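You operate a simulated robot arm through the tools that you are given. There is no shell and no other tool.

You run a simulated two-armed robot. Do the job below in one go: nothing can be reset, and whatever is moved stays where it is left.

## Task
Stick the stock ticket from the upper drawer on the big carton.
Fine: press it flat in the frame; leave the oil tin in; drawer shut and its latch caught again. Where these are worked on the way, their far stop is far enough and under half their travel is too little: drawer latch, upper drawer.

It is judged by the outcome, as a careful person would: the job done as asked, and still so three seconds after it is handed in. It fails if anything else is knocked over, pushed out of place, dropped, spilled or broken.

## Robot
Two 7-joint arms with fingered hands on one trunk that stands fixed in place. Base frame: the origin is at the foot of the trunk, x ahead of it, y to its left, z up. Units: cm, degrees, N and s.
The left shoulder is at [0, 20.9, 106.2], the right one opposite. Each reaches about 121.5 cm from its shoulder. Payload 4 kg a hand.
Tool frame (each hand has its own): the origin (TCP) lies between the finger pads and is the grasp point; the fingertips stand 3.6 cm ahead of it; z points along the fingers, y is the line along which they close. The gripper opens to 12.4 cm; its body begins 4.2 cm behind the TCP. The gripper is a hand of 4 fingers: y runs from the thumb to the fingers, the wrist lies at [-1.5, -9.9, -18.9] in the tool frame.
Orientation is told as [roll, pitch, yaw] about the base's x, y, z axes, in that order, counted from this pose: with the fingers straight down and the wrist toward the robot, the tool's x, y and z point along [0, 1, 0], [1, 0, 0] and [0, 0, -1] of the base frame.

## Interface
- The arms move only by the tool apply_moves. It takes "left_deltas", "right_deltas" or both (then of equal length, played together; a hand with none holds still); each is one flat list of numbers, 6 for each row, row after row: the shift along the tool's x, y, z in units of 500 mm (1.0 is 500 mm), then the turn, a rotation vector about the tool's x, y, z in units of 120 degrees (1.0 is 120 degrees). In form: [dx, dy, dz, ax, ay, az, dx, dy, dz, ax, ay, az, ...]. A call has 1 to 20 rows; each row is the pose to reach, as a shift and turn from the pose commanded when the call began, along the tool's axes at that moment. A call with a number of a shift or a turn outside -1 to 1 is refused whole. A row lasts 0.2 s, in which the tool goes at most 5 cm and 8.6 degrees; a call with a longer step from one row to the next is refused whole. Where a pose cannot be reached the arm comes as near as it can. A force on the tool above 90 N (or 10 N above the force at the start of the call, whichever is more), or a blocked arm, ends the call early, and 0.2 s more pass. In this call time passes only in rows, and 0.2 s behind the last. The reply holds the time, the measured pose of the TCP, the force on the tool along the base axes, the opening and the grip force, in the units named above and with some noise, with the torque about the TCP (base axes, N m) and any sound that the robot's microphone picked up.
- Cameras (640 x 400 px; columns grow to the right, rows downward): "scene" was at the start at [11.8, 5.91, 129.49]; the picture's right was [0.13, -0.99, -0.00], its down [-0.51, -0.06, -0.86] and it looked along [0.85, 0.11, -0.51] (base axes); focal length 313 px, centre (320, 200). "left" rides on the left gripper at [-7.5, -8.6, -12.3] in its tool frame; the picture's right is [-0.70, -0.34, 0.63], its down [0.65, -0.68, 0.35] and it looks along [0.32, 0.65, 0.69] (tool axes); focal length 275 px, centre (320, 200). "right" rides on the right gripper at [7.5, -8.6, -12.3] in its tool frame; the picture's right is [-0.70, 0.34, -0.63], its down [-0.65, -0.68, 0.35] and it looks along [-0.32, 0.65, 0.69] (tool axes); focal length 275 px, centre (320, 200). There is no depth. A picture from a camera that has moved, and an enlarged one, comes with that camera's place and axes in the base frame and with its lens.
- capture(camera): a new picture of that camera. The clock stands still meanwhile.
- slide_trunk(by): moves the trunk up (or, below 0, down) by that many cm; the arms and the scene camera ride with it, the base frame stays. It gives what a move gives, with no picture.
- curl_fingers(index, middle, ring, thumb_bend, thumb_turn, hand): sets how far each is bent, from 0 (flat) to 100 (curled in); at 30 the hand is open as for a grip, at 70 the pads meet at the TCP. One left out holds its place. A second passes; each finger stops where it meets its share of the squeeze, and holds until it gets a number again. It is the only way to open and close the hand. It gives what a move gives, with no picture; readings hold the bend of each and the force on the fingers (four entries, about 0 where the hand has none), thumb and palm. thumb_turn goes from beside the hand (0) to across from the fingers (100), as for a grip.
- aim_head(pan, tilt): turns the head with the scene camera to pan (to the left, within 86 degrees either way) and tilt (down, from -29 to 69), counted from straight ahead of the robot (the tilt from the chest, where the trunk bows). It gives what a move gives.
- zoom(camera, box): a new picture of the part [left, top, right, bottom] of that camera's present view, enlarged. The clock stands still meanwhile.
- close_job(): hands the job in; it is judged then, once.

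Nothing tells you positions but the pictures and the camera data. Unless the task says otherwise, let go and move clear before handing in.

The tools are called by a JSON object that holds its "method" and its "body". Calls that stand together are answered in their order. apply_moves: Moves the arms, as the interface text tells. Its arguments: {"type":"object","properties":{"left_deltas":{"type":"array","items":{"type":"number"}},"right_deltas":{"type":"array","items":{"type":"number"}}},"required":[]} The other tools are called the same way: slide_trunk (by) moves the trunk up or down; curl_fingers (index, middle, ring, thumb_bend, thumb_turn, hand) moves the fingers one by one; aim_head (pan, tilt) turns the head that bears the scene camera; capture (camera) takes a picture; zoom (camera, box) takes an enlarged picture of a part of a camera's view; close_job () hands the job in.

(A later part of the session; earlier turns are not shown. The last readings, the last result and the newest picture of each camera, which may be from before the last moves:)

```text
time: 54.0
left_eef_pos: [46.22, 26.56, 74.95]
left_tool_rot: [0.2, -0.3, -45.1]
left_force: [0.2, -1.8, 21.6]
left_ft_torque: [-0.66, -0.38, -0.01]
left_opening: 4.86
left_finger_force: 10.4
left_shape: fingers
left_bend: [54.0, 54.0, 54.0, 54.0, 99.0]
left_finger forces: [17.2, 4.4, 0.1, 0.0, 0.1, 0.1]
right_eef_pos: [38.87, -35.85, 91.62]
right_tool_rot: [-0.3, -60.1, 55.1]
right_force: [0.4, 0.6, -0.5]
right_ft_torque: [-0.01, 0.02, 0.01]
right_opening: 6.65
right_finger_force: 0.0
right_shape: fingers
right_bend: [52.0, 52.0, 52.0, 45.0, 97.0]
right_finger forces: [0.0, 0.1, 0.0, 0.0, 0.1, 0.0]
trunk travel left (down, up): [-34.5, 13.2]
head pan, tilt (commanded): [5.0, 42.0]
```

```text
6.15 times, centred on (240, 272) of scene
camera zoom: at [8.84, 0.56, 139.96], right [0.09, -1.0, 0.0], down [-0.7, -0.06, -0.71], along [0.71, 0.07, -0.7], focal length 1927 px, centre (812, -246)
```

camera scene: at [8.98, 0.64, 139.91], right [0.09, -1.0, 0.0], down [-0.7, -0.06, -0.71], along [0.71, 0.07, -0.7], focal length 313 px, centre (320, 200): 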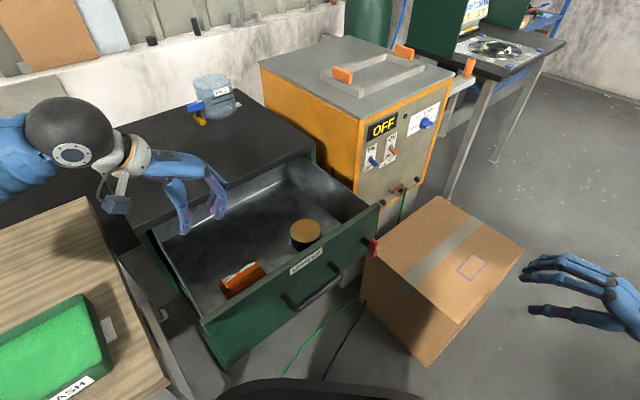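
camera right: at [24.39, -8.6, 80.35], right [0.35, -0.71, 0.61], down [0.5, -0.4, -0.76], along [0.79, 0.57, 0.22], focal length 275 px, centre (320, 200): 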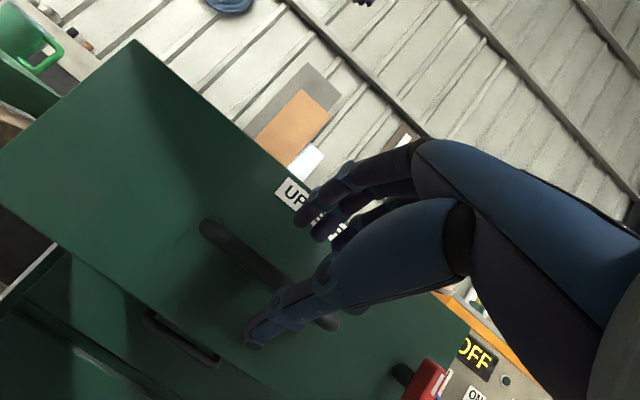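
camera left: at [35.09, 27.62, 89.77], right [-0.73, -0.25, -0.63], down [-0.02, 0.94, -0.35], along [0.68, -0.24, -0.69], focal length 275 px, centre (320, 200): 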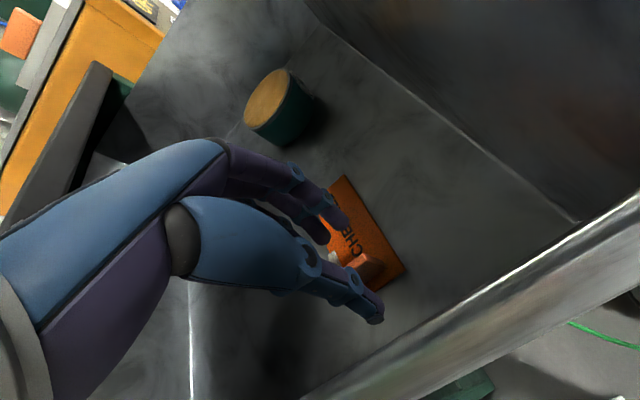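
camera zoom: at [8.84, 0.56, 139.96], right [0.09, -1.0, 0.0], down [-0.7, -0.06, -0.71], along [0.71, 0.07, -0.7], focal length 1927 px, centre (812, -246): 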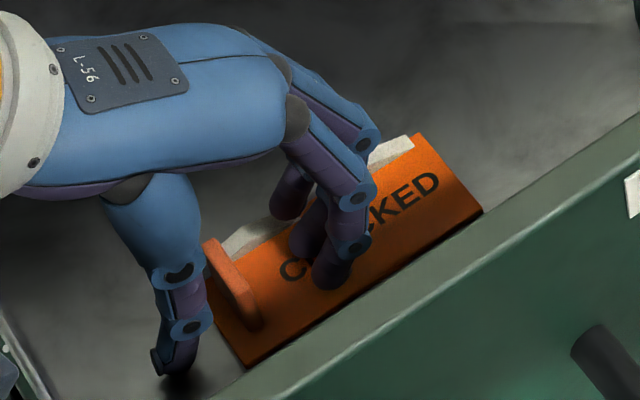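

The index fingertip touched the plate. I lift half a centimetre, close partly around the tab, and then settle lower before pinching.

{"method": "apply_moves", "body": {"left_deltas": [0, 0, -0.006, 0, 0, 0, 0, 0, -0.012, 0, 0, 0]}}

{"method": "curl_fingers", "body": {"hand": "left", "index": 61, "middle": 61, "ring": 61, "thumb_bend": 61}}

{"method": "zoom", "body": {"camera": "left", "box": [270, 160, 410, 340]}}

{"method": "zoom", "body": {"camera": "scene", "box": [200, 240, 280, 305]}}

```text
time: 54.5
left_eef_pos: [46.12, 26.56, 75.04]
left_tool_rot: [-0.1, 0.1, -45.0]
left_force: [-0.1, 0.1, -0.3]
left_ft_torque: [0.0, 0.04, -0.01]
left_opening: 4.98
left_finger_force: 0.1
left_shape: fingers
left_bend: [54.0, 54.0, 54.0, 54.0, 99.0]
left_finger forces: [0.0, 0.1, 0.0, 0.1, 0.1, 0.1]
right_eef_pos: [38.95, -35.72, 91.59]
right_tool_rot: [-0.1, -60.2, 55.0]
right_force: [0.5, -0.1, -0.6]
right_ft_torque: [-0.02, 0.0, -0.01]
right_opening: 6.65
right_finger_force: 0.0
right_shape: fingers
right_bend: [52.0, 52.0, 52.0, 45.0, 97.0]
right_finger forces: [0.0, 0.0, 0.0, 0.0, 0.1, 0.1]
trunk travel left (down, up): [-34.5, 13.2]
head pan, tilt (commanded): [5.0, 42.0]
```

```text
time: 55.5
left_eef_pos: [46.06, 26.68, 75.3]
left_tool_rot: [-0.1, -0.1, -45.1]
left_force: [0.4, 1.5, -0.3]
left_ft_torque: [0.01, 0.04, 0.02]
left_opening: 2.83
left_finger_force: 0.1
left_shape: fingers
left_bend: [61.0, 61.0, 61.0, 61.0, 99.0]
left_finger forces: [0.1, 0.0, 0.0, 0.0, 0.0, 0.0]
right_eef_pos: [39.0, -35.72, 91.64]
right_tool_rot: [-0.1, -60.1, 55.0]
right_force: [-0.1, -0.2, -0.2]
right_ft_torque: [0.03, 0.04, 0.0]
right_opening: 6.67
right_finger_force: 0.0
right_shape: fingers
right_bend: [52.0, 52.0, 52.0, 45.0, 97.0]
right_finger forces: [0.0, 0.0, 0.0, 0.0, 0.0, 0.1]
trunk travel left (down, up): [-34.5, 13.2]
head pan, tilt (commanded): [5.0, 42.0]
```

```text
2.22 times, centred on (340, 250) of left
camera zoom: at [34.85, 27.39, 87.46], right [-0.73, -0.25, -0.63], down [-0.02, 0.94, -0.35], along [0.68, -0.24, -0.69], focal length 612 px, centre (276, 89)
```

zoom: 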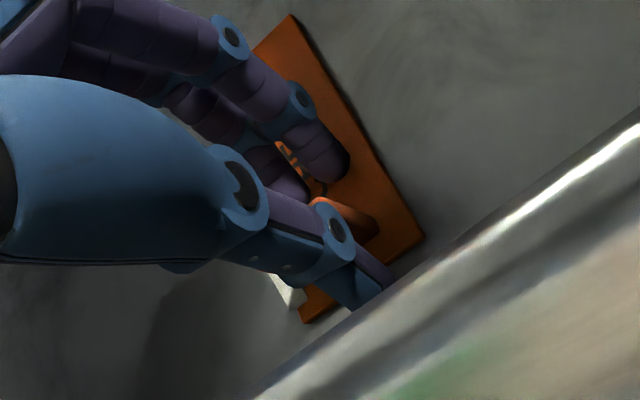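

```text
6.15 times, centred on (240, 272) of scene
camera zoom: at [8.97, 0.64, 139.91], right [0.09, -1.0, 0.0], down [-0.7, -0.06, -0.71], along [0.71, 0.07, -0.7], focal length 1927 px, centre (812, -246)
```

zoom: 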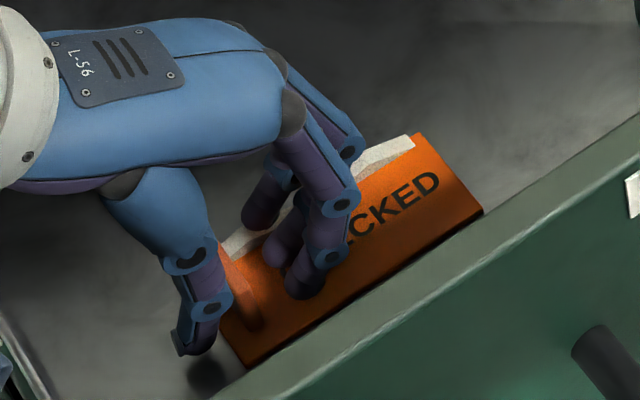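

The tab is between thumb and fingers. I lower about 0.7 cm more and check contact.

{"method": "apply_moves", "body": {"left_deltas": [0, 0, 0.004, 0, 0, 0, 0, 0, 0.009, 0, 0, 0, 0, 0, 0.014, 0, 0, 0]}}

{"method": "zoom", "body": {"camera": "scene", "box": [200, 240, 280, 305]}}

```text
time: 56.4
left_eef_pos: [46.2, 26.63, 74.71]
left_tool_rot: [0.1, -0.2, -45.1]
left_force: [2.3, -2.0, 23.8]
left_ft_torque: [-0.48, -0.34, -0.01]
left_opening: 2.78
left_finger_force: 12.3
left_shape: fingers
left_bend: [60.0, 61.0, 61.0, 61.0, 99.0]
left_finger forces: [18.3, 3.9, 0.0, 0.1, 1.8, 0.1]
right_eef_pos: [38.85, -35.76, 91.58]
right_tool_rot: [-0.2, -60.1, 55.0]
right_force: [-0.7, 0.5, 0.0]
right_ft_torque: [-0.02, -0.03, 0.02]
right_opening: 6.63
right_finger_force: 0.1
right_shape: fingers
right_bend: [52.0, 52.0, 52.0, 45.0, 97.0]
right_finger forces: [0.1, 0.0, 0.0, 0.0, 0.1, 0.0]
trunk travel left (down, up): [-34.5, 13.2]
head pan, tilt (commanded): [5.0, 42.0]
```

```text
6.15 times, centred on (240, 272) of scene
camera zoom: at [8.86, 0.57, 139.96], right [0.09, -1.0, 0.0], down [-0.7, -0.06, -0.71], along [0.71, 0.07, -0.7], focal length 1927 px, centre (812, -246)
```

zoom: 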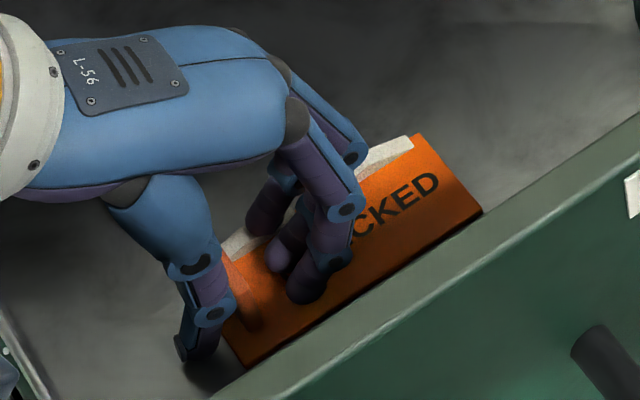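

Contact again at about 74.8. I ease up 0.3 cm and pinch the tab.

{"method": "apply_moves", "body": {"left_deltas": [0, 0, -0.004, 0, 0, 0, 0, 0, -0.007, 0, 0, 0]}}

{"method": "curl_fingers", "body": {"hand": "left", "index": 76, "middle": 76, "ring": 76, "thumb_bend": 76}}

{"method": "zoom", "body": {"camera": "left", "box": [270, 160, 410, 340]}}

{"method": "zoom", "body": {"camera": "scene", "box": [200, 240, 280, 305]}}

```text
time: 57.0
left_eef_pos: [46.09, 26.64, 74.87]
left_tool_rot: [0.1, 0.1, -45.0]
left_force: [2.9, -1.5, 10.9]
left_ft_torque: [-0.23, -0.28, 0.02]
left_opening: 2.86
left_finger_force: 5.5
left_shape: fingers
left_bend: [60.0, 61.0, 61.0, 61.0, 99.0]
left_finger forces: [9.1, 1.8, 0.0, 0.0, 0.1, 0.0]
right_eef_pos: [38.98, -35.84, 91.54]
right_tool_rot: [-0.2, -60.2, 55.0]
right_force: [0.2, 0.5, 0.2]
right_ft_torque: [-0.01, 0.01, 0.0]
right_opening: 6.65
right_finger_force: 0.1
right_shape: fingers
right_bend: [52.0, 52.0, 52.0, 45.0, 97.0]
right_finger forces: [0.1, 0.0, 0.0, 0.1, 0.0, 0.1]
trunk travel left (down, up): [-34.5, 13.2]
head pan, tilt (commanded): [5.0, 42.0]
```

```text
time: 58.0
left_eef_pos: [46.08, 26.61, 74.8]
left_tool_rot: [0.0, 0.0, -45.2]
left_force: [-1.1, -0.3, 3.0]
left_ft_torque: [-0.3, -0.15, -0.11]
left_opening: 0.97
left_finger_force: 20.3
left_shape: fingers
left_bend: [65.0, 67.0, 76.0, 67.0, 100.0]
left_finger forces: [9.3, 9.7, 0.4, 0.1, 22.4, 0.1]
right_eef_pos: [38.95, -35.73, 91.65]
right_tool_rot: [-0.1, -60.0, 55.1]
right_force: [-0.2, 0.1, 0.4]
right_ft_torque: [0.03, -0.01, -0.03]
right_opening: 6.65
right_finger_force: 0.0
right_shape: fingers
right_bend: [52.0, 52.0, 52.0, 45.0, 97.0]
right_finger forces: [0.1, 0.0, 0.0, 0.0, 0.0, 0.0]
trunk travel left (down, up): [-34.5, 13.2]
head pan, tilt (commanded): [5.0, 42.0]
```

```text
2.22 times, centred on (340, 250) of left
camera zoom: at [34.81, 27.39, 87.11], right [-0.73, -0.25, -0.63], down [-0.02, 0.94, -0.35], along [0.68, -0.24, -0.69], focal length 612 px, centre (276, 89)
```

zoom: 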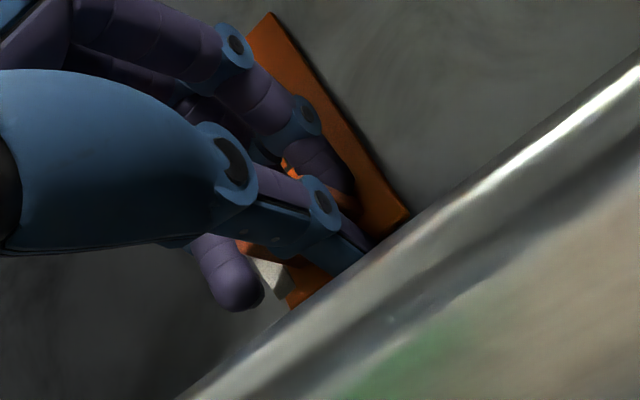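

```text
6.15 times, centred on (240, 272) of scene
camera zoom: at [8.94, 0.63, 139.92], right [0.09, -1.0, 0.0], down [-0.7, -0.06, -0.71], along [0.71, 0.07, -0.7], focal length 1927 px, centre (812, -246)
```

zoom: 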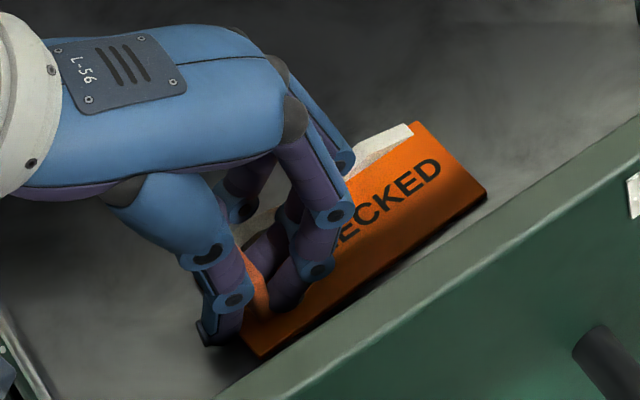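

The tab is pinched (opening 0.97 cm, about 20 N). I ease the idle ring finger back and lift slowly 4 cm to check the hold.

{"method": "curl_fingers", "body": {"hand": "left", "ring": 60}}

{"method": "apply_moves", "body": {"left_deltas": [0, 0, -0.006, 0, 0, 0, 0, 0, -0.018, 0, 0, 0, 0, 0, -0.035, 0, 0, 0, 0, 0, -0.055, 0, 0, 0, 0, 0, -0.072, 0, 0, 0, 0, 0, -0.08, 0, 0, 0]}}

{"method": "capture", "body": {"camera": "left"}}

{"method": "zoom", "body": {"camera": "scene", "box": [180, 220, 300, 310]}}

```text
time: 59.0
left_eef_pos: [46.17, 26.59, 74.91]
left_tool_rot: [0.0, 0.1, -45.1]
left_force: [-1.7, -0.1, 3.6]
left_ft_torque: [-0.27, -0.17, -0.1]
left_opening: 0.97
left_finger_force: 20.8
left_shape: fingers
left_bend: [65.0, 67.0, 60.0, 67.0, 100.0]
left_finger forces: [9.3, 9.8, 0.1, 0.0, 22.5, 0.0]
right_eef_pos: [39.06, -35.77, 91.58]
right_tool_rot: [-0.1, -60.1, 55.0]
right_force: [0.1, -0.7, 0.3]
right_ft_torque: [-0.04, -0.02, 0.03]
right_opening: 6.67
right_finger_force: 0.1
right_shape: fingers
right_bend: [52.0, 52.0, 52.0, 45.0, 97.0]
right_finger forces: [0.1, 0.0, 0.0, 0.0, 0.1, 0.0]
trunk travel left (down, up): [-34.5, 13.2]
head pan, tilt (commanded): [5.0, 42.0]
```

```text
time: 60.4
left_eef_pos: [46.12, 26.68, 78.91]
left_tool_rot: [0.1, 0.1, -45.1]
left_force: [0.7, 0.0, 0.9]
left_ft_torque: [0.0, 0.0, -0.01]
left_opening: 0.9
left_finger_force: 18.5
left_shape: fingers
left_bend: [65.0, 68.0, 60.0, 68.0, 99.0]
left_finger forces: [9.9, 7.3, 0.0, 0.1, 19.9, 0.0]
right_eef_pos: [38.98, -35.71, 91.71]
right_tool_rot: [-0.1, -60.1, 55.0]
right_force: [0.1, 0.3, 0.2]
right_ft_torque: [0.0, 0.0, -0.03]
right_opening: 6.62
right_finger_force: 0.0
right_shape: fingers
right_bend: [52.0, 52.0, 52.0, 45.0, 97.0]
right_finger forces: [0.1, 0.1, 0.0, 0.0, 0.0, 0.0]
trunk travel left (down, up): [-34.5, 13.2]
head pan, tilt (commanded): [5.0, 42.0]
```

```text
taken
camera left: at [34.87, 27.41, 91.13], right [-0.73, -0.25, -0.63], down [-0.03, 0.94, -0.35], along [0.68, -0.24, -0.69], focal length 275 px, centre (320, 200)
```

left: 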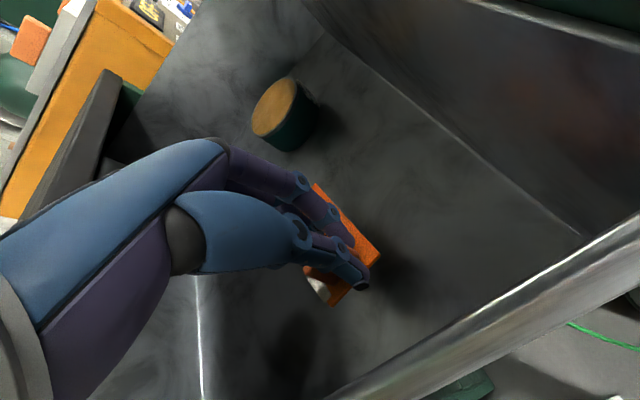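

```text
4.44 times, centred on (240, 265) of scene
camera zoom: at [8.97, 0.64, 139.91], right [0.09, -1.0, 0.0], down [-0.7, -0.06, -0.71], along [0.71, 0.07, -0.7], focal length 1391 px, centre (676, -89)
```

zoom: 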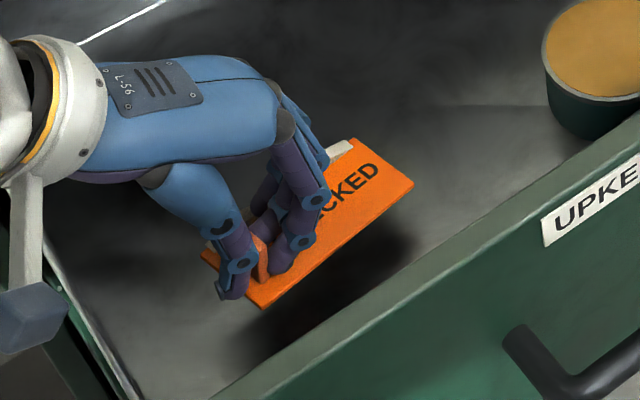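

The ticket is held flat and firm, and the tin stays put. I lift it well clear above the drawer.

{"method": "apply_moves", "body": {"left_deltas": [0, 0, -0.014, 0, 0, 0, 0, 0, -0.043, 0, 0, 0, 0, 0, -0.086, 0, 0, 0, 0, 0, -0.144, 0, 0, 0, 0, 0, -0.202, 0, 0, 0, 0, 0, -0.259, 0, 0, 0, 0, 0, -0.317, 0, 0, 0, 0, 0, -0.374, 0, 0, 0, 0, 0, -0.432, 0, 0, 0, 0, 0, -0.49, 0, 0, 0, 0, 0, -0.547, 0, 0, 0, 0, 0, -0.605, 0, 0, 0, 0, 0, -0.655, 0, 0, 0, 0, 0, -0.69, 0, 0, 0, 0, 0, -0.713, 0, 0, 0, 0, 0, -0.72, 0, 0, 0]}}

{"method": "capture", "body": {"camera": "scene"}}

{"method": "capture", "body": {"camera": "left"}}

{"method": "capture", "body": {"camera": "right"}}

```text
time: 63.8
left_eef_pos: [46.25, 26.7, 115.03]
left_tool_rot: [0.0, 0.0, -45.1]
left_force: [-0.6, 0.4, -0.7]
left_ft_torque: [0.0, 0.04, 0.01]
left_opening: 0.88
left_finger_force: 17.4
left_shape: fingers
left_bend: [65.0, 71.0, 60.0, 68.0, 99.0]
left_finger forces: [9.5, 7.4, 0.0, 0.1, 17.8, 0.0]
right_eef_pos: [38.91, -35.72, 91.64]
right_tool_rot: [0.0, -60.1, 55.0]
right_force: [0.3, -0.9, 0.6]
right_ft_torque: [0.03, 0.0, 0.03]
right_opening: 6.64
right_finger_force: 0.1
right_shape: fingers
right_bend: [52.0, 52.0, 52.0, 45.0, 97.0]
right_finger forces: [0.1, 0.1, 0.0, 0.0, 0.1, 0.0]
trunk travel left (down, up): [-34.5, 13.2]
head pan, tilt (commanded): [5.0, 42.0]
```

```text
taken
camera scene: at [8.98, 0.64, 139.91], right [0.09, -1.0, 0.0], down [-0.7, -0.06, -0.71], along [0.71, 0.07, -0.7], focal length 313 px, centre (320, 200)
```

scene: 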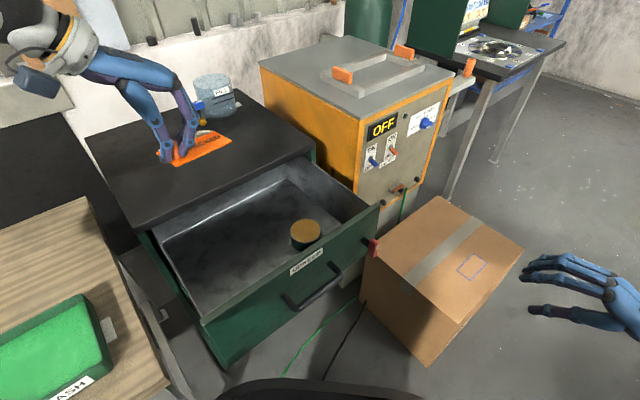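

```text
taken
camera left: at [34.9, 27.44, 127.17], right [-0.73, -0.25, -0.63], down [-0.03, 0.94, -0.35], along [0.68, -0.24, -0.69], focal length 275 px, centre (320, 200)
```

left: 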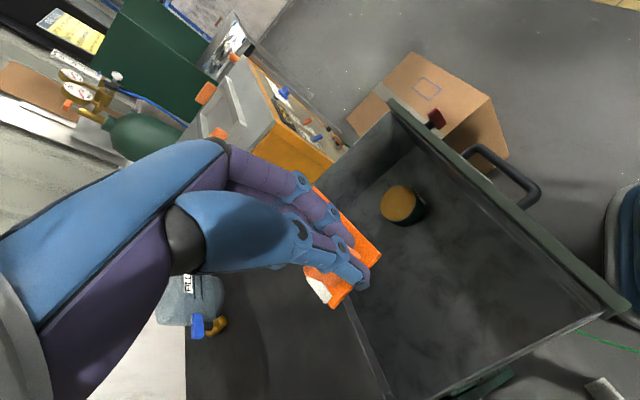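

```text
taken
camera right: at [24.28, -43.56, 90.31], right [0.35, -0.71, 0.61], down [0.5, -0.4, -0.76], along [0.79, 0.57, 0.22], focal length 275 px, centre (320, 200)
```

right: 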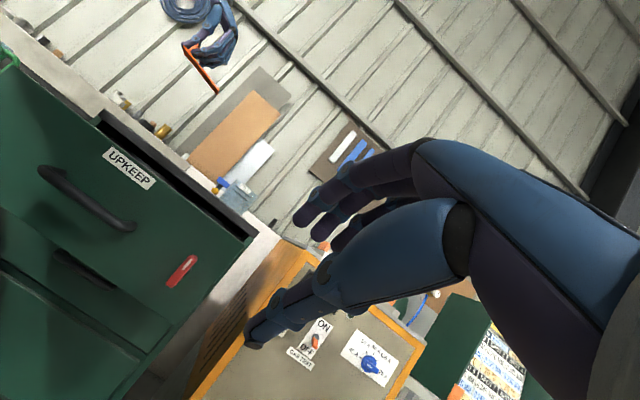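

The ticket is held above the cabinet. I check its attitude in the hand.

{"method": "zoom", "body": {"camera": "scene", "box": [130, 80, 250, 180]}}

{"method": "zoom", "body": {"camera": "right", "box": [150, 0, 270, 110]}}

{"method": "zoom", "body": {"camera": "left", "box": [270, 160, 410, 330]}}

```text
4.00 times, centred on (190, 130) of scene
camera zoom: at [8.98, 0.64, 139.91], right [0.09, -1.0, 0.0], down [-0.7, -0.06, -0.71], along [0.71, 0.07, -0.7], focal length 1252 px, centre (840, 480)
```

zoom: 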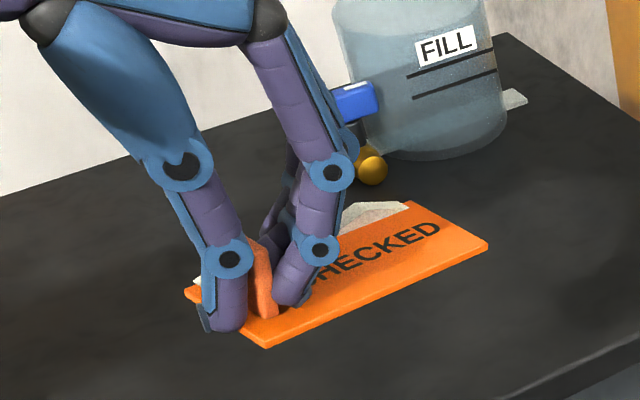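

```text
3.64 times, centred on (210, 55) of right
camera zoom: at [24.28, -43.56, 90.31], right [0.35, -0.71, 0.61], down [0.5, -0.4, -0.76], along [0.79, 0.57, 0.22], focal length 1001 px, centre (720, 727)
```

zoom: 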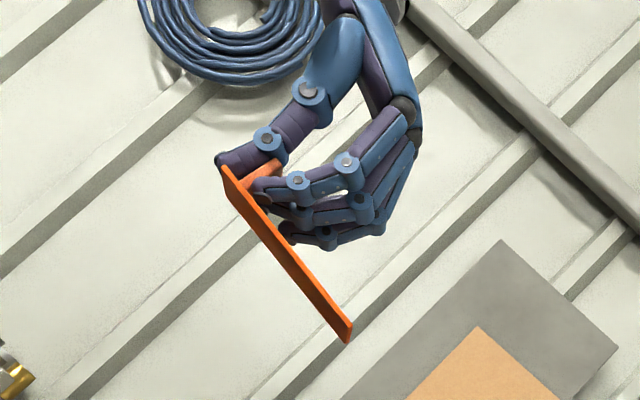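

```text
2.35 times, centred on (340, 245) of left
camera zoom: at [34.9, 27.44, 127.17], right [-0.73, -0.25, -0.63], down [-0.03, 0.94, -0.35], along [0.68, -0.24, -0.69], focal length 648 px, centre (273, 94)
```

zoom: 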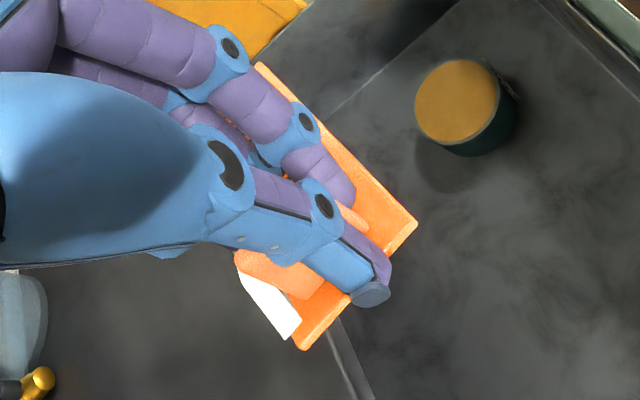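

The ticket is secure, turned about 15° in the grip (I'll correct that at the carton). Next the drawer: I bring the right hand back in front of the handle.

{"method": "apply_moves", "body": {"right_deltas": [0.008, 0.002, 0.012, 0, 0, 0, 0.028, 0.008, 0.042, 0, 0, 0, 0.06, 0.017, 0.089, 0, 0, 0, 0.101, 0.029, 0.149, 0, 0, 0, 0.145, 0.041, 0.215, 0, 0, 0, 0.193, 0.055, 0.286, 0, 0, 0, 0.241, 0.068, 0.358, 0, 0, 0, 0.289, 0.082, 0.429, 0, 0, 0, 0.334, 0.095, 0.495, 0, 0, 0, 0.37, 0.105, 0.548, 0, 0, 0, 0.394, 0.112, 0.584, 0, 0, 0, 0.402, 0.114, 0.596, 0, 0, 0]}}

{"method": "curl_fingers", "body": {"hand": "right", "index": 58, "middle": 58, "ring": 58, "thumb_bend": 50}}

{"method": "capture", "body": {"camera": "right"}}

{"method": "capture", "body": {"camera": "scene"}}

```text
time: 66.3
left_eef_pos: [46.23, 26.71, 114.87]
left_tool_rot: [0.0, 0.0, -45.2]
left_force: [-0.4, -1.0, -0.1]
left_ft_torque: [0.03, 0.0, 0.02]
left_opening: 0.89
left_finger_force: 17.6
left_shape: fingers
left_bend: [65.0, 71.0, 60.0, 68.0, 99.0]
left_finger forces: [9.6, 7.4, 0.1, 0.0, 17.8, 0.0]
right_eef_pos: [39.15, -0.76, 81.6]
right_tool_rot: [-0.2, -60.1, 55.2]
right_force: [0.0, 0.7, -0.2]
right_ft_torque: [-0.03, 0.01, -0.02]
right_opening: 6.67
right_finger_force: 0.0
right_shape: fingers
right_bend: [52.0, 52.0, 52.0, 45.0, 97.0]
right_finger forces: [0.0, 0.0, 0.1, 0.0, 0.0, 0.1]
trunk travel left (down, up): [-34.5, 13.2]
head pan, tilt (commanded): [5.0, 42.0]
```

```text
time: 67.3
left_eef_pos: [46.34, 26.8, 114.87]
left_tool_rot: [0.0, 0.0, -45.2]
left_force: [-0.9, 0.0, -0.7]
left_ft_torque: [0.01, 0.03, -0.04]
left_opening: 0.9
left_finger_force: 17.7
left_shape: fingers
left_bend: [65.0, 71.0, 60.0, 68.0, 99.0]
left_finger forces: [9.4, 7.4, 0.0, 0.0, 17.9, 0.1]
right_eef_pos: [39.09, -0.66, 81.61]
right_tool_rot: [-0.2, -60.0, 55.0]
right_force: [0.3, 0.4, -0.2]
right_ft_torque: [-0.03, 0.0, -0.03]
right_opening: 5.14
right_finger_force: 0.0
right_shape: fingers
right_bend: [57.0, 57.0, 57.0, 50.0, 98.0]
right_finger forces: [0.1, 0.1, 0.1, 0.0, 0.0, 0.0]
trunk travel left (down, up): [-34.5, 13.2]
head pan, tilt (commanded): [5.0, 42.0]
```

```text
taken
camera right: at [24.38, -8.56, 80.38], right [0.35, -0.71, 0.61], down [0.5, -0.4, -0.76], along [0.79, 0.57, 0.22], focal length 275 px, centre (320, 200)
```

right: 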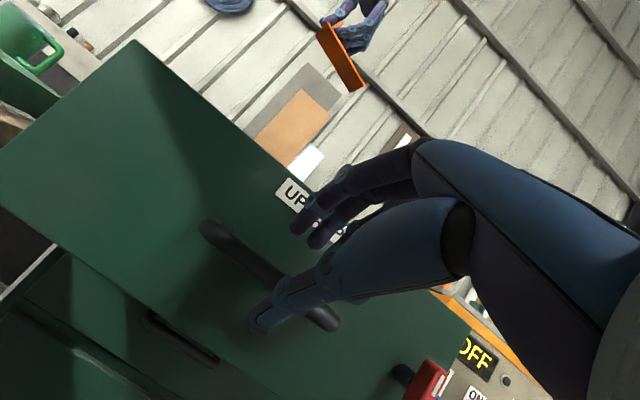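

```text
taken
camera scene: at [8.98, 0.65, 139.91], right [0.09, -1.0, 0.0], down [-0.7, -0.06, -0.71], along [0.71, 0.07, -0.7], focal length 313 px, centre (320, 200)
```

scene: 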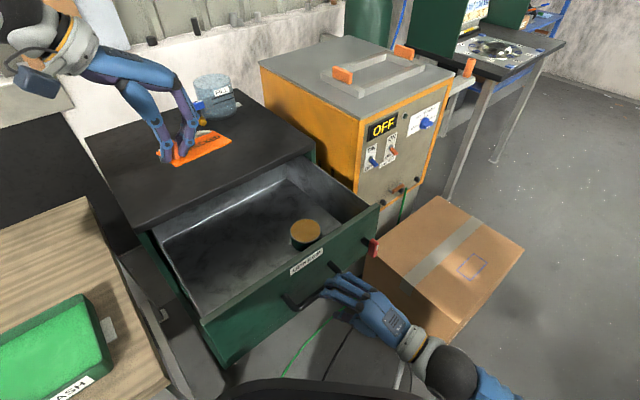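

The hand is back before the handle; the tin is still in its place. I slide onto the bar and close the hand.

{"method": "apply_moves", "body": {"right_deltas": [0, 0, 0.008, 0, 0, 0, 0, 0, 0.03, 0, 0, 0, 0, 0, 0.06, 0, 0, 0, 0, 0, 0.09, 0, 0, 0, 0, 0, 0.115, 0, 0, 0, 0, 0, 0.126, 0, 0, 0]}}

{"method": "curl_fingers", "body": {"hand": "right", "index": 80, "middle": 80, "ring": 80, "thumb_bend": 75}}

{"method": "capture", "body": {"camera": "right"}}

```text
time: 68.8
left_eef_pos: [46.27, 26.76, 114.9]
left_tool_rot: [0.0, 0.0, -45.1]
left_force: [0.0, 0.7, 0.3]
left_ft_torque: [0.01, 0.01, 0.0]
left_opening: 0.9
left_finger_force: 17.7
left_shape: fingers
left_bend: [65.0, 71.0, 60.0, 68.0, 99.0]
left_finger forces: [9.4, 7.4, 0.0, 0.1, 18.0, 0.1]
right_eef_pos: [42.32, 3.61, 78.58]
right_tool_rot: [0.5, -60.0, 54.9]
right_force: [-0.1, -0.3, -0.4]
right_ft_torque: [-0.04, -0.03, 0.02]
right_opening: 5.15
right_finger_force: 0.1
right_shape: fingers
right_bend: [57.0, 57.0, 57.0, 50.0, 98.0]
right_finger forces: [0.1, 0.0, 0.0, 0.0, 0.0, 0.0]
trunk travel left (down, up): [-34.5, 13.2]
head pan, tilt (commanded): [5.0, 42.0]
```

```text
time: 69.8
left_eef_pos: [46.27, 26.76, 114.98]
left_tool_rot: [0.0, 0.1, -45.1]
left_force: [0.0, 0.1, -0.1]
left_ft_torque: [-0.01, 0.03, 0.01]
left_opening: 0.92
left_finger_force: 17.9
left_shape: fingers
left_bend: [65.0, 71.0, 60.0, 68.0, 99.0]
left_finger forces: [9.5, 7.4, 0.0, 0.0, 17.9, 0.1]
right_eef_pos: [42.37, 3.61, 78.5]
right_tool_rot: [0.5, -60.0, 54.7]
right_force: [-1.3, 1.7, -12.9]
right_ft_torque: [-0.19, 0.0, 0.52]
right_opening: 1.13
right_finger_force: 36.3
right_shape: fingers
right_bend: [73.0, 74.0, 73.0, 63.0, 99.0]
right_finger forces: [11.9, 11.5, 11.5, 0.0, 37.5, 0.0]
trunk travel left (down, up): [-34.5, 13.2]
head pan, tilt (commanded): [5.0, 42.0]
```

```text
taken
camera right: at [27.63, -4.28, 77.26], right [0.36, -0.71, 0.61], down [0.5, -0.4, -0.77], along [0.79, 0.58, 0.21], focal length 275 px, centre (320, 200)
```

right: 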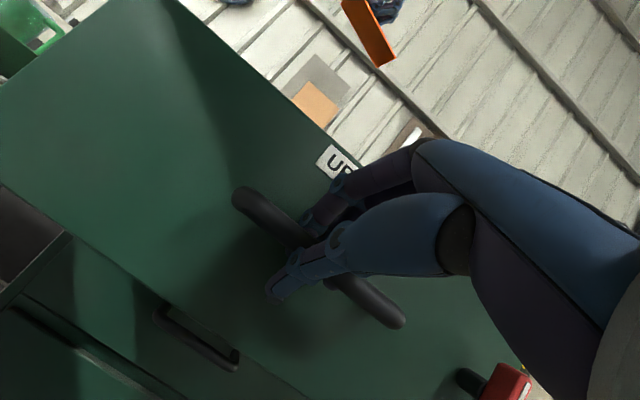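

Firm grip. I push the drawer gently all the way shut.

{"method": "apply_moves", "body": {"right_deltas": [-0.002, 0.005, 0.009, 0, 0, 0, -0.005, 0.015, 0.026, 0, 0, 0, -0.011, 0.031, 0.053, 0, 0, 0, -0.018, 0.051, 0.088, 0, 0, 0, -0.026, 0.074, 0.128, 0, 0, 0, -0.034, 0.097, 0.167, 0, 0, 0, -0.042, 0.12, 0.207, 0, 0, 0, -0.05, 0.142, 0.246, 0, 0, 0, -0.058, 0.165, 0.286, 0, 0, 0, -0.066, 0.188, 0.326, 0, 0, 0, -0.073, 0.209, 0.361, 0, 0, 0, -0.08, 0.226, 0.392, 0, 0, 0, -0.085, 0.242, 0.418, 0, 0, 0, -0.088, 0.251, 0.433, 0, 0, 0, -0.089, 0.254, 0.44, 0, 0, 0]}}

{"method": "capture", "body": {"camera": "scene"}}

{"method": "capture", "body": {"camera": "left"}}

```text
time: 73.0
left_eef_pos: [46.29, 26.87, 114.85]
left_tool_rot: [-0.1, 0.1, -45.0]
left_force: [-1.2, -0.5, -1.0]
left_ft_torque: [0.01, 0.0, -0.01]
left_opening: 0.88
left_finger_force: 17.6
left_shape: fingers
left_bend: [65.0, 71.0, 60.0, 68.0, 99.0]
left_finger forces: [9.4, 7.4, 0.0, 0.0, 17.9, 0.0]
right_eef_pos: [60.45, 21.9, 78.47]
right_tool_rot: [-0.1, -60.0, 54.9]
right_force: [1.8, -0.2, -12.0]
right_ft_torque: [-0.19, 0.0, 0.47]
right_opening: 1.07
right_finger_force: 36.3
right_shape: fingers
right_bend: [73.0, 74.0, 73.0, 63.0, 99.0]
right_finger forces: [11.5, 11.5, 12.6, 0.0, 36.6, 0.0]
trunk travel left (down, up): [-34.5, 13.2]
head pan, tilt (commanded): [5.0, 42.0]
```

```text
taken
camera scene: at [9.07, 0.69, 139.91], right [0.09, -1.0, 0.0], down [-0.7, -0.06, -0.71], along [0.71, 0.06, -0.7], focal length 313 px, centre (320, 200)
```

scene: 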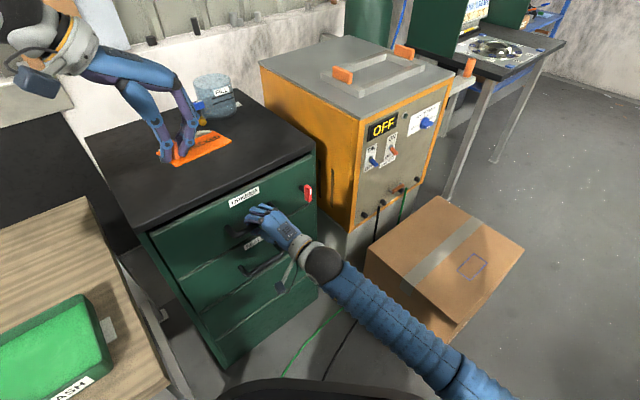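

```text
taken
camera left: at [35.0, 27.49, 127.13], right [-0.73, -0.25, -0.63], down [-0.03, 0.94, -0.35], along [0.68, -0.24, -0.69], focal length 275 px, centre (320, 200)
```

left: 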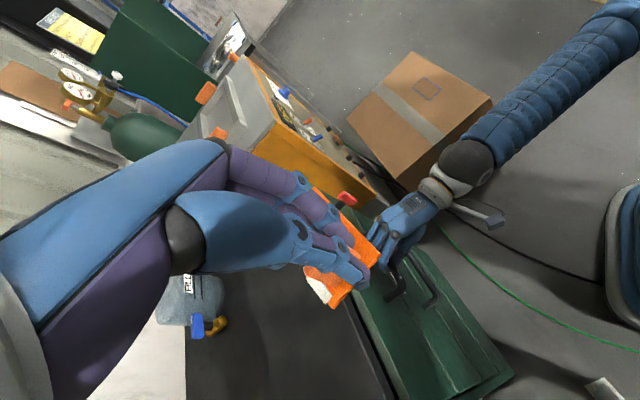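

It looks shut. I press a little further to be sure it sits on its stop.

{"method": "apply_moves", "body": {"right_deltas": [-0.001, 0.004, 0.007, 0, 0, 0, -0.003, 0.008, 0.014, 0, 0, 0, -0.004, 0.011, 0.018, 0, 0, 0]}}

{"method": "zoom", "body": {"camera": "scene", "box": [190, 140, 350, 240]}}

```text
time: 73.8
left_eef_pos: [46.12, 26.59, 114.89]
left_tool_rot: [0.2, 0.1, -45.0]
left_force: [0.9, 0.3, 0.8]
left_ft_torque: [0.0, -0.02, 0.01]
left_opening: 0.89
left_finger_force: 17.4
left_shape: fingers
left_bend: [65.0, 71.0, 60.0, 68.0, 99.0]
left_finger forces: [9.5, 7.4, 0.0, 0.0, 17.9, 0.0]
right_eef_pos: [61.15, 22.52, 78.4]
right_tool_rot: [0.0, -60.0, 54.9]
right_force: [-28.3, -31.9, -18.9]
right_ft_torque: [-0.37, 0.12, 0.46]
right_opening: 0.96
right_finger_force: 28.4
right_shape: fingers
right_bend: [74.0, 76.0, 75.0, 62.0, 98.0]
right_finger forces: [3.2, 3.3, 4.3, 0.0, 47.0, 0.0]
trunk travel left (down, up): [-34.5, 13.2]
head pan, tilt (commanded): [5.0, 42.0]
```

```text
4.00 times, centred on (270, 190) of scene
camera zoom: at [8.86, 0.42, 139.9], right [0.09, -1.0, -0.01], down [-0.7, -0.06, -0.71], along [0.71, 0.07, -0.7], focal length 1252 px, centre (520, 240)
```

zoom: 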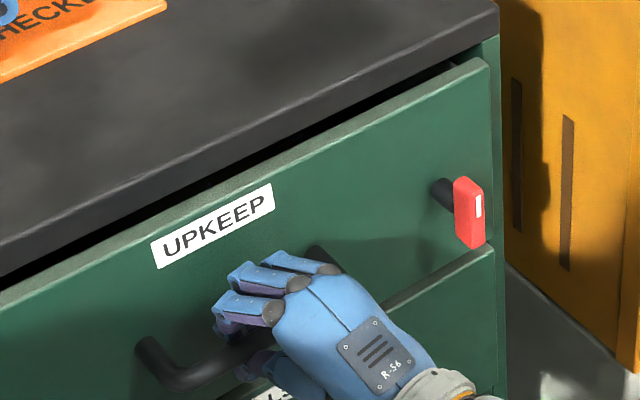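

Pressed against its stop with 40 N: the drawer is fully shut. I relax, release the handle and draw the right hand back.

{"method": "apply_moves", "body": {"right_deltas": [0.002, -0.006, -0.009, 0, 0, 0, 0.004, -0.011, -0.018, 0, 0, 0]}}

{"method": "curl_fingers", "body": {"hand": "right", "index": 52, "middle": 52, "ring": 52, "thumb_bend": 45}}

{"method": "apply_moves", "body": {"right_deltas": [0, 0, -0.008, 0, 0, 0, 0, 0, -0.03, 0, 0, 0, 0, 0, -0.06, 0, 0, 0, 0, 0, -0.1, 0, 0, 0, 0, 0, -0.14, 0, 0, 0, 0, 0, -0.17, 0, 0, 0, 0, 0, -0.18, 0, 0, 0]}}

{"method": "capture", "body": {"camera": "scene"}}

```text
time: 74.3
left_eef_pos: [46.35, 26.78, 114.82]
left_tool_rot: [-0.1, 0.1, -45.2]
left_force: [0.8, 0.4, -0.2]
left_ft_torque: [0.02, -0.02, -0.04]
left_opening: 0.92
left_finger_force: 17.3
left_shape: fingers
left_bend: [65.0, 71.0, 60.0, 68.0, 99.0]
left_finger forces: [9.5, 7.3, 0.0, 0.0, 17.9, 0.1]
right_eef_pos: [60.51, 21.91, 78.35]
right_tool_rot: [0.0, -60.0, 55.0]
right_force: [1.4, 0.8, -24.7]
right_ft_torque: [-0.18, -0.02, 0.29]
right_opening: 0.89
right_finger_force: 27.8
right_shape: fingers
right_bend: [74.0, 75.0, 74.0, 62.0, 98.0]
right_finger forces: [7.9, 6.5, 8.0, 0.0, 32.6, 0.1]
trunk travel left (down, up): [-34.5, 13.2]
head pan, tilt (commanded): [5.0, 42.0]
```

```text
time: 75.3
left_eef_pos: [46.16, 26.72, 114.87]
left_tool_rot: [0.1, 0.0, -45.1]
left_force: [0.3, -0.4, -1.0]
left_ft_torque: [0.02, 0.02, 0.01]
left_opening: 0.89
left_finger_force: 17.6
left_shape: fingers
left_bend: [65.0, 71.0, 60.0, 68.0, 99.0]
left_finger forces: [9.5, 7.4, 0.0, 0.0, 17.8, 0.0]
right_eef_pos: [60.37, 21.94, 78.52]
right_tool_rot: [-0.1, -60.1, 55.1]
right_force: [-2.6, -2.0, 0.8]
right_ft_torque: [0.0, -0.06, -0.03]
right_opening: 6.65
right_finger_force: 1.7
right_shape: fingers
right_bend: [52.0, 52.0, 52.0, 45.0, 97.0]
right_finger forces: [0.0, 2.4, 0.7, 0.0, 0.0, 0.0]
trunk travel left (down, up): [-34.5, 13.2]
head pan, tilt (commanded): [5.0, 42.0]
```

```text
time: 77.0
left_eef_pos: [46.24, 26.78, 114.86]
left_tool_rot: [0.0, 0.0, -45.2]
left_force: [0.3, -0.1, -0.3]
left_ft_torque: [-0.01, 0.0, -0.03]
left_opening: 0.88
left_finger_force: 17.0
left_shape: fingers
left_bend: [65.0, 71.0, 60.0, 68.0, 99.0]
left_finger forces: [9.5, 7.4, 0.1, 0.0, 17.9, 0.0]
right_eef_pos: [55.95, 15.62, 83.01]
right_tool_rot: [-0.1, -60.0, 55.0]
right_force: [0.3, 0.2, -0.4]
right_ft_torque: [-0.01, -0.01, -0.01]
right_opening: 6.64
right_finger_force: 0.1
right_shape: fingers
right_bend: [52.0, 52.0, 52.0, 45.0, 97.0]
right_finger forces: [0.0, 0.1, 0.0, 0.0, 0.0, 0.0]
trunk travel left (down, up): [-34.5, 13.2]
head pan, tilt (commanded): [5.0, 42.0]
```

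```text
taken
camera scene: at [8.99, 0.67, 139.91], right [0.09, -1.0, 0.0], down [-0.7, -0.06, -0.71], along [0.71, 0.07, -0.7], focal length 313 px, centre (320, 200)
```

scene: 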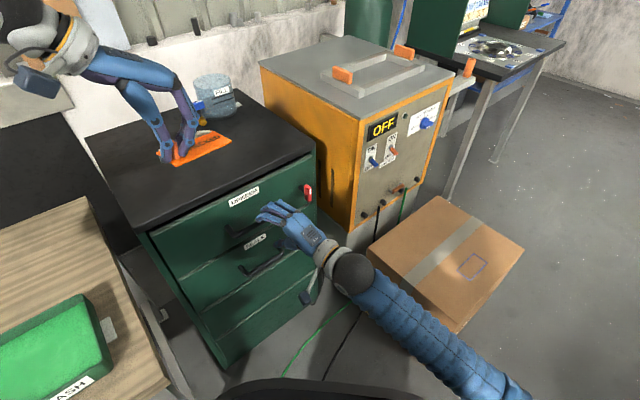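

Drawer shut, hand clear. I lower the trunk back 12 cm, to the height where the latch could be worked well; the ticket stays well above the cabinet top.

{"method": "slide_trunk", "body": {"by": -6}}

{"method": "slide_trunk", "body": {"by": -6}}

{"method": "capture", "body": {"camera": "scene"}}

{"method": "capture", "body": {"camera": "right"}}

```text
time: 78.0
left_eef_pos: [46.18, 26.74, 108.95]
left_tool_rot: [0.0, 0.0, -45.0]
left_force: [0.1, -0.1, 0.2]
left_ft_torque: [0.02, -0.02, 0.0]
left_opening: 0.88
left_finger_force: 17.4
left_shape: fingers
left_bend: [65.0, 71.0, 60.0, 68.0, 99.0]
left_finger forces: [9.4, 7.5, 0.0, 0.0, 17.9, 0.0]
right_eef_pos: [55.95, 15.57, 77.0]
right_tool_rot: [-0.2, -60.2, 55.1]
right_force: [-0.4, 0.4, -0.6]
right_ft_torque: [-0.03, 0.02, 0.02]
right_opening: 6.65
right_finger_force: 0.0
right_shape: fingers
right_bend: [52.0, 52.0, 52.0, 45.0, 97.0]
right_finger forces: [0.0, 0.0, 0.1, 0.0, 0.0, 0.1]
trunk travel left (down, up): [-28.5, 19.2]
head pan, tilt (commanded): [5.0, 42.0]
```

```text
time: 79.0
left_eef_pos: [46.17, 26.71, 103.03]
left_tool_rot: [0.0, 0.0, -45.0]
left_force: [-0.4, -0.5, 0.2]
left_ft_torque: [0.03, 0.01, -0.03]
left_opening: 0.89
left_finger_force: 17.4
left_shape: fingers
left_bend: [65.0, 71.0, 60.0, 68.0, 99.0]
left_finger forces: [9.4, 7.3, 0.0, 0.0, 18.0, 0.0]
right_eef_pos: [55.95, 15.6, 71.07]
right_tool_rot: [-0.2, -60.1, 55.1]
right_force: [-0.4, -0.7, 0.3]
right_ft_torque: [0.03, -0.01, 0.01]
right_opening: 6.65
right_finger_force: 0.1
right_shape: fingers
right_bend: [52.0, 52.0, 52.0, 45.0, 97.0]
right_finger forces: [0.0, 0.0, 0.1, 0.1, 0.0, 0.1]
trunk travel left (down, up): [-22.5, 25.2]
head pan, tilt (commanded): [5.0, 42.0]
```

```text
taken
camera scene: at [13.46, 0.65, 126.46], right [0.09, -1.0, -0.01], down [-0.77, -0.06, -0.63], along [0.63, 0.07, -0.77], focal length 313 px, centre (320, 200)
```

scene: 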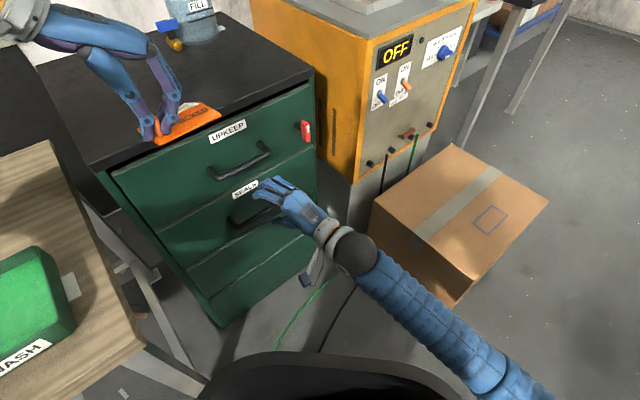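

```text
taken
camera right: at [41.22, 7.71, 69.8], right [0.35, -0.71, 0.61], down [0.51, -0.4, -0.76], along [0.79, 0.57, 0.22], focal length 275 px, centre (320, 200)
```

right: 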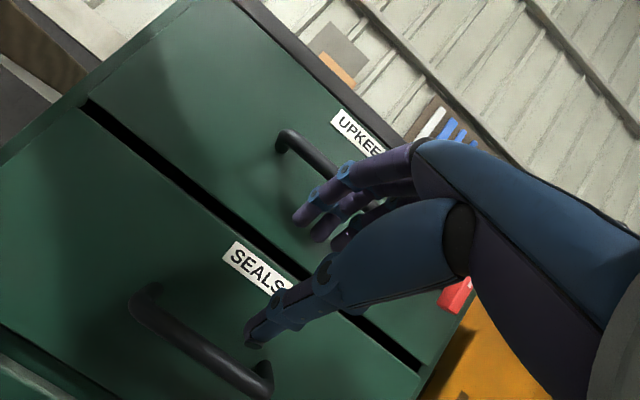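

I now bring the right hand in front of the latch with the grip rolled 45° (fingers upper right, thumb lower left), so that closing on the upright bar starts turning it back counter-clockwise.

{"method": "apply_moves", "body": {"right_deltas": [-0.006, 0.001, -0.004, -0.005, 0, 0.008, -0.022, 0.003, -0.015, -0.019, 0.001, 0.027, -0.046, 0.006, -0.033, -0.04, 0.003, 0.058, -0.08, 0.01, -0.057, -0.07, 0.005, 0.101, -0.117, 0.014, -0.084, -0.102, 0.008, 0.147, -0.154, 0.018, -0.11, -0.135, 0.01, 0.194, -0.191, 0.023, -0.137, -0.167, 0.013, 0.24, -0.228, 0.027, -0.164, -0.199, 0.016, 0.286, -0.262, 0.031, -0.188, -0.229, 0.018, 0.329, -0.286, 0.034, -0.206, -0.25, 0.02, 0.36, -0.302, 0.036, -0.217, -0.264, 0.021, 0.379, -0.308, 0.037, -0.221, -0.269, 0.021, 0.387]}}

{"method": "curl_fingers", "body": {"hand": "right", "index": 40, "middle": 40, "ring": 40, "thumb_bend": 40}}

{"method": "capture", "body": {"camera": "right"}}

{"method": "capture", "body": {"camera": "scene"}}

```text
time: 81.5
left_eef_pos: [46.17, 26.63, 102.77]
left_tool_rot: [0.0, 0.1, -45.1]
left_force: [-0.7, 0.1, -0.5]
left_ft_torque: [-0.01, 0.03, 0.03]
left_opening: 0.89
left_finger_force: 17.5
left_shape: fingers
left_bend: [65.0, 71.0, 60.0, 68.0, 99.0]
left_finger forces: [9.3, 7.5, 0.0, 0.0, 18.0, 0.1]
right_eef_pos: [64.0, -2.2, 77.47]
right_tool_rot: [88.2, -46.6, -44.4]
right_force: [0.1, -0.4, -0.3]
right_ft_torque: [-0.04, -0.02, 0.02]
right_opening: 6.63
right_finger_force: 0.0
right_shape: fingers
right_bend: [52.0, 52.0, 52.0, 45.0, 97.0]
right_finger forces: [0.0, 0.1, 0.0, 0.1, 0.1, 0.1]
trunk travel left (down, up): [-22.5, 25.2]
head pan, tilt (commanded): [5.0, 42.0]
```

```text
time: 82.5
left_eef_pos: [46.11, 26.76, 102.85]
left_tool_rot: [0.0, 0.0, -45.1]
left_force: [0.6, -0.4, -0.6]
left_ft_torque: [-0.03, 0.01, 0.06]
left_opening: 0.9
left_finger_force: 17.6
left_shape: fingers
left_bend: [65.0, 71.0, 60.0, 68.0, 99.0]
left_finger forces: [9.3, 7.3, 0.0, 0.0, 18.0, 0.0]
right_eef_pos: [64.07, -2.2, 77.62]
right_tool_rot: [88.3, -46.7, -44.6]
right_force: [-0.5, -0.1, 0.8]
right_ft_torque: [-0.04, 0.03, -0.03]
right_opening: 9.31
right_finger_force: 0.0
right_shape: fingers
right_bend: [40.0, 40.0, 40.0, 40.0, 97.0]
right_finger forces: [0.0, 0.0, 0.0, 0.0, 0.0, 0.1]
trunk travel left (down, up): [-22.5, 25.2]
head pan, tilt (commanded): [5.0, 42.0]
```

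```text
taken
camera right: at [47.28, -2.54, 76.77], right [0.06, -0.97, -0.22], down [0.24, 0.23, -0.95], along [0.97, 0.0, 0.24], focal length 275 px, centre (320, 200)
```

right: 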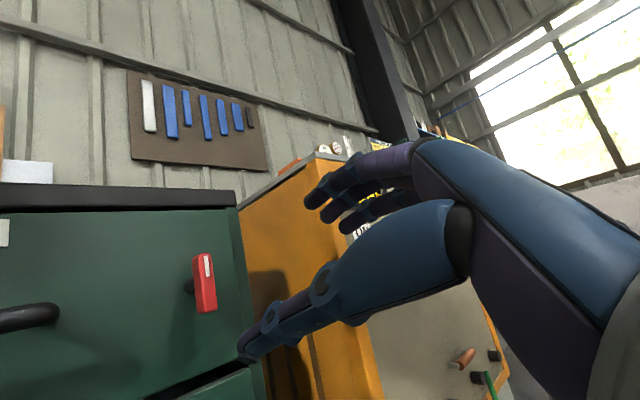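

```text
taken
camera scene: at [13.52, 0.67, 126.45], right [0.09, -1.0, -0.01], down [-0.77, -0.06, -0.63], along [0.63, 0.06, -0.77], focal length 313 px, centre (320, 200)
```

scene: 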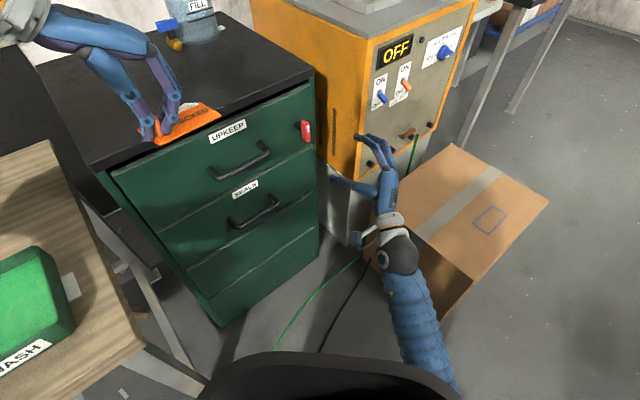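

That roll puts the arm near a joint limit (about 2 cm off target). I use a smaller roll of about 23° and move closer along the latch axis.

{"method": "apply_moves", "body": {"right_deltas": [0.003, -0.001, 0.012, 0, 0, -0.013, 0.009, -0.003, 0.04, 0, 0, -0.042, 0.017, -0.006, 0.071, 0, 0, -0.075, 0.025, -0.009, 0.107, 0, 0, -0.113, 0.033, -0.011, 0.139, 0, 0, -0.147, 0.037, -0.013, 0.158, 0, 0, -0.167]}}

{"method": "capture", "body": {"camera": "right"}}

{"method": "zoom", "body": {"camera": "scene", "box": [240, 90, 400, 190]}}

```text
time: 84.0
left_eef_pos: [46.33, 26.73, 102.9]
left_tool_rot: [0.0, 0.1, -45.2]
left_force: [0.2, -0.2, -1.0]
left_ft_torque: [0.01, 0.0, 0.0]
left_opening: 0.86
left_finger_force: 17.5
left_shape: fingers
left_bend: [65.0, 71.0, 60.0, 68.0, 99.0]
left_finger forces: [9.4, 7.5, 0.0, 0.1, 18.0, 0.0]
right_eef_pos: [68.06, 6.47, 78.93]
right_tool_rot: [90.3, -65.0, -45.1]
right_force: [0.6, 0.3, 0.4]
right_ft_torque: [0.04, 0.05, -0.02]
right_opening: 9.27
right_finger_force: 0.0
right_shape: fingers
right_bend: [40.0, 40.0, 40.0, 40.0, 97.0]
right_finger forces: [0.1, 0.0, 0.0, 0.0, 0.0, 0.0]
trunk travel left (down, up): [-22.5, 25.2]
head pan, tilt (commanded): [5.0, 42.0]
```

```text
taken
camera right: at [51.93, 5.25, 74.39], right [0.1, -1.0, 0.01], down [0.46, 0.03, -0.89], along [0.88, 0.09, 0.46], focal length 275 px, centre (320, 200)
```

right: 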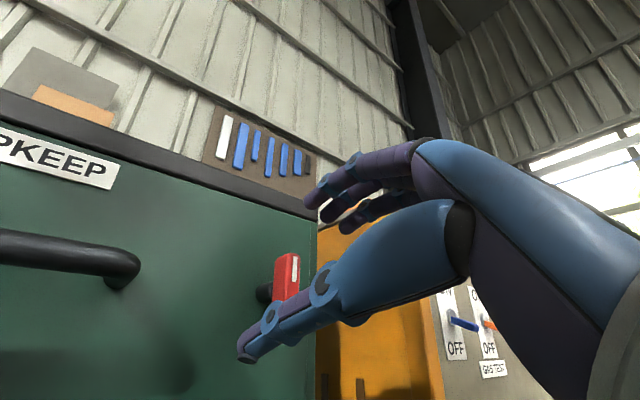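

```text
4.00 times, centred on (320, 140) of scene
camera zoom: at [13.54, 0.66, 126.43], right [0.09, -1.0, -0.01], down [-0.77, -0.06, -0.63], along [0.63, 0.06, -0.77], focal length 1252 px, centre (320, 440)
```

zoom: 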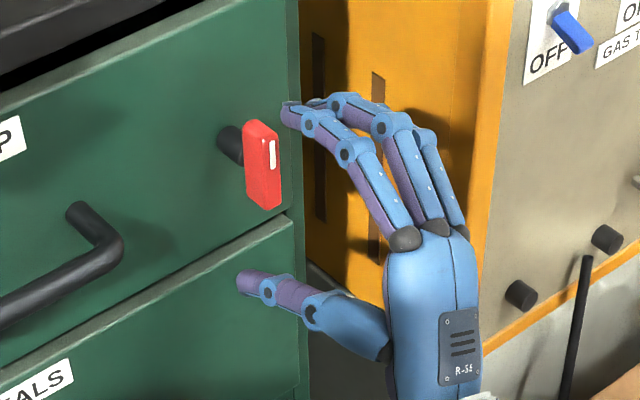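

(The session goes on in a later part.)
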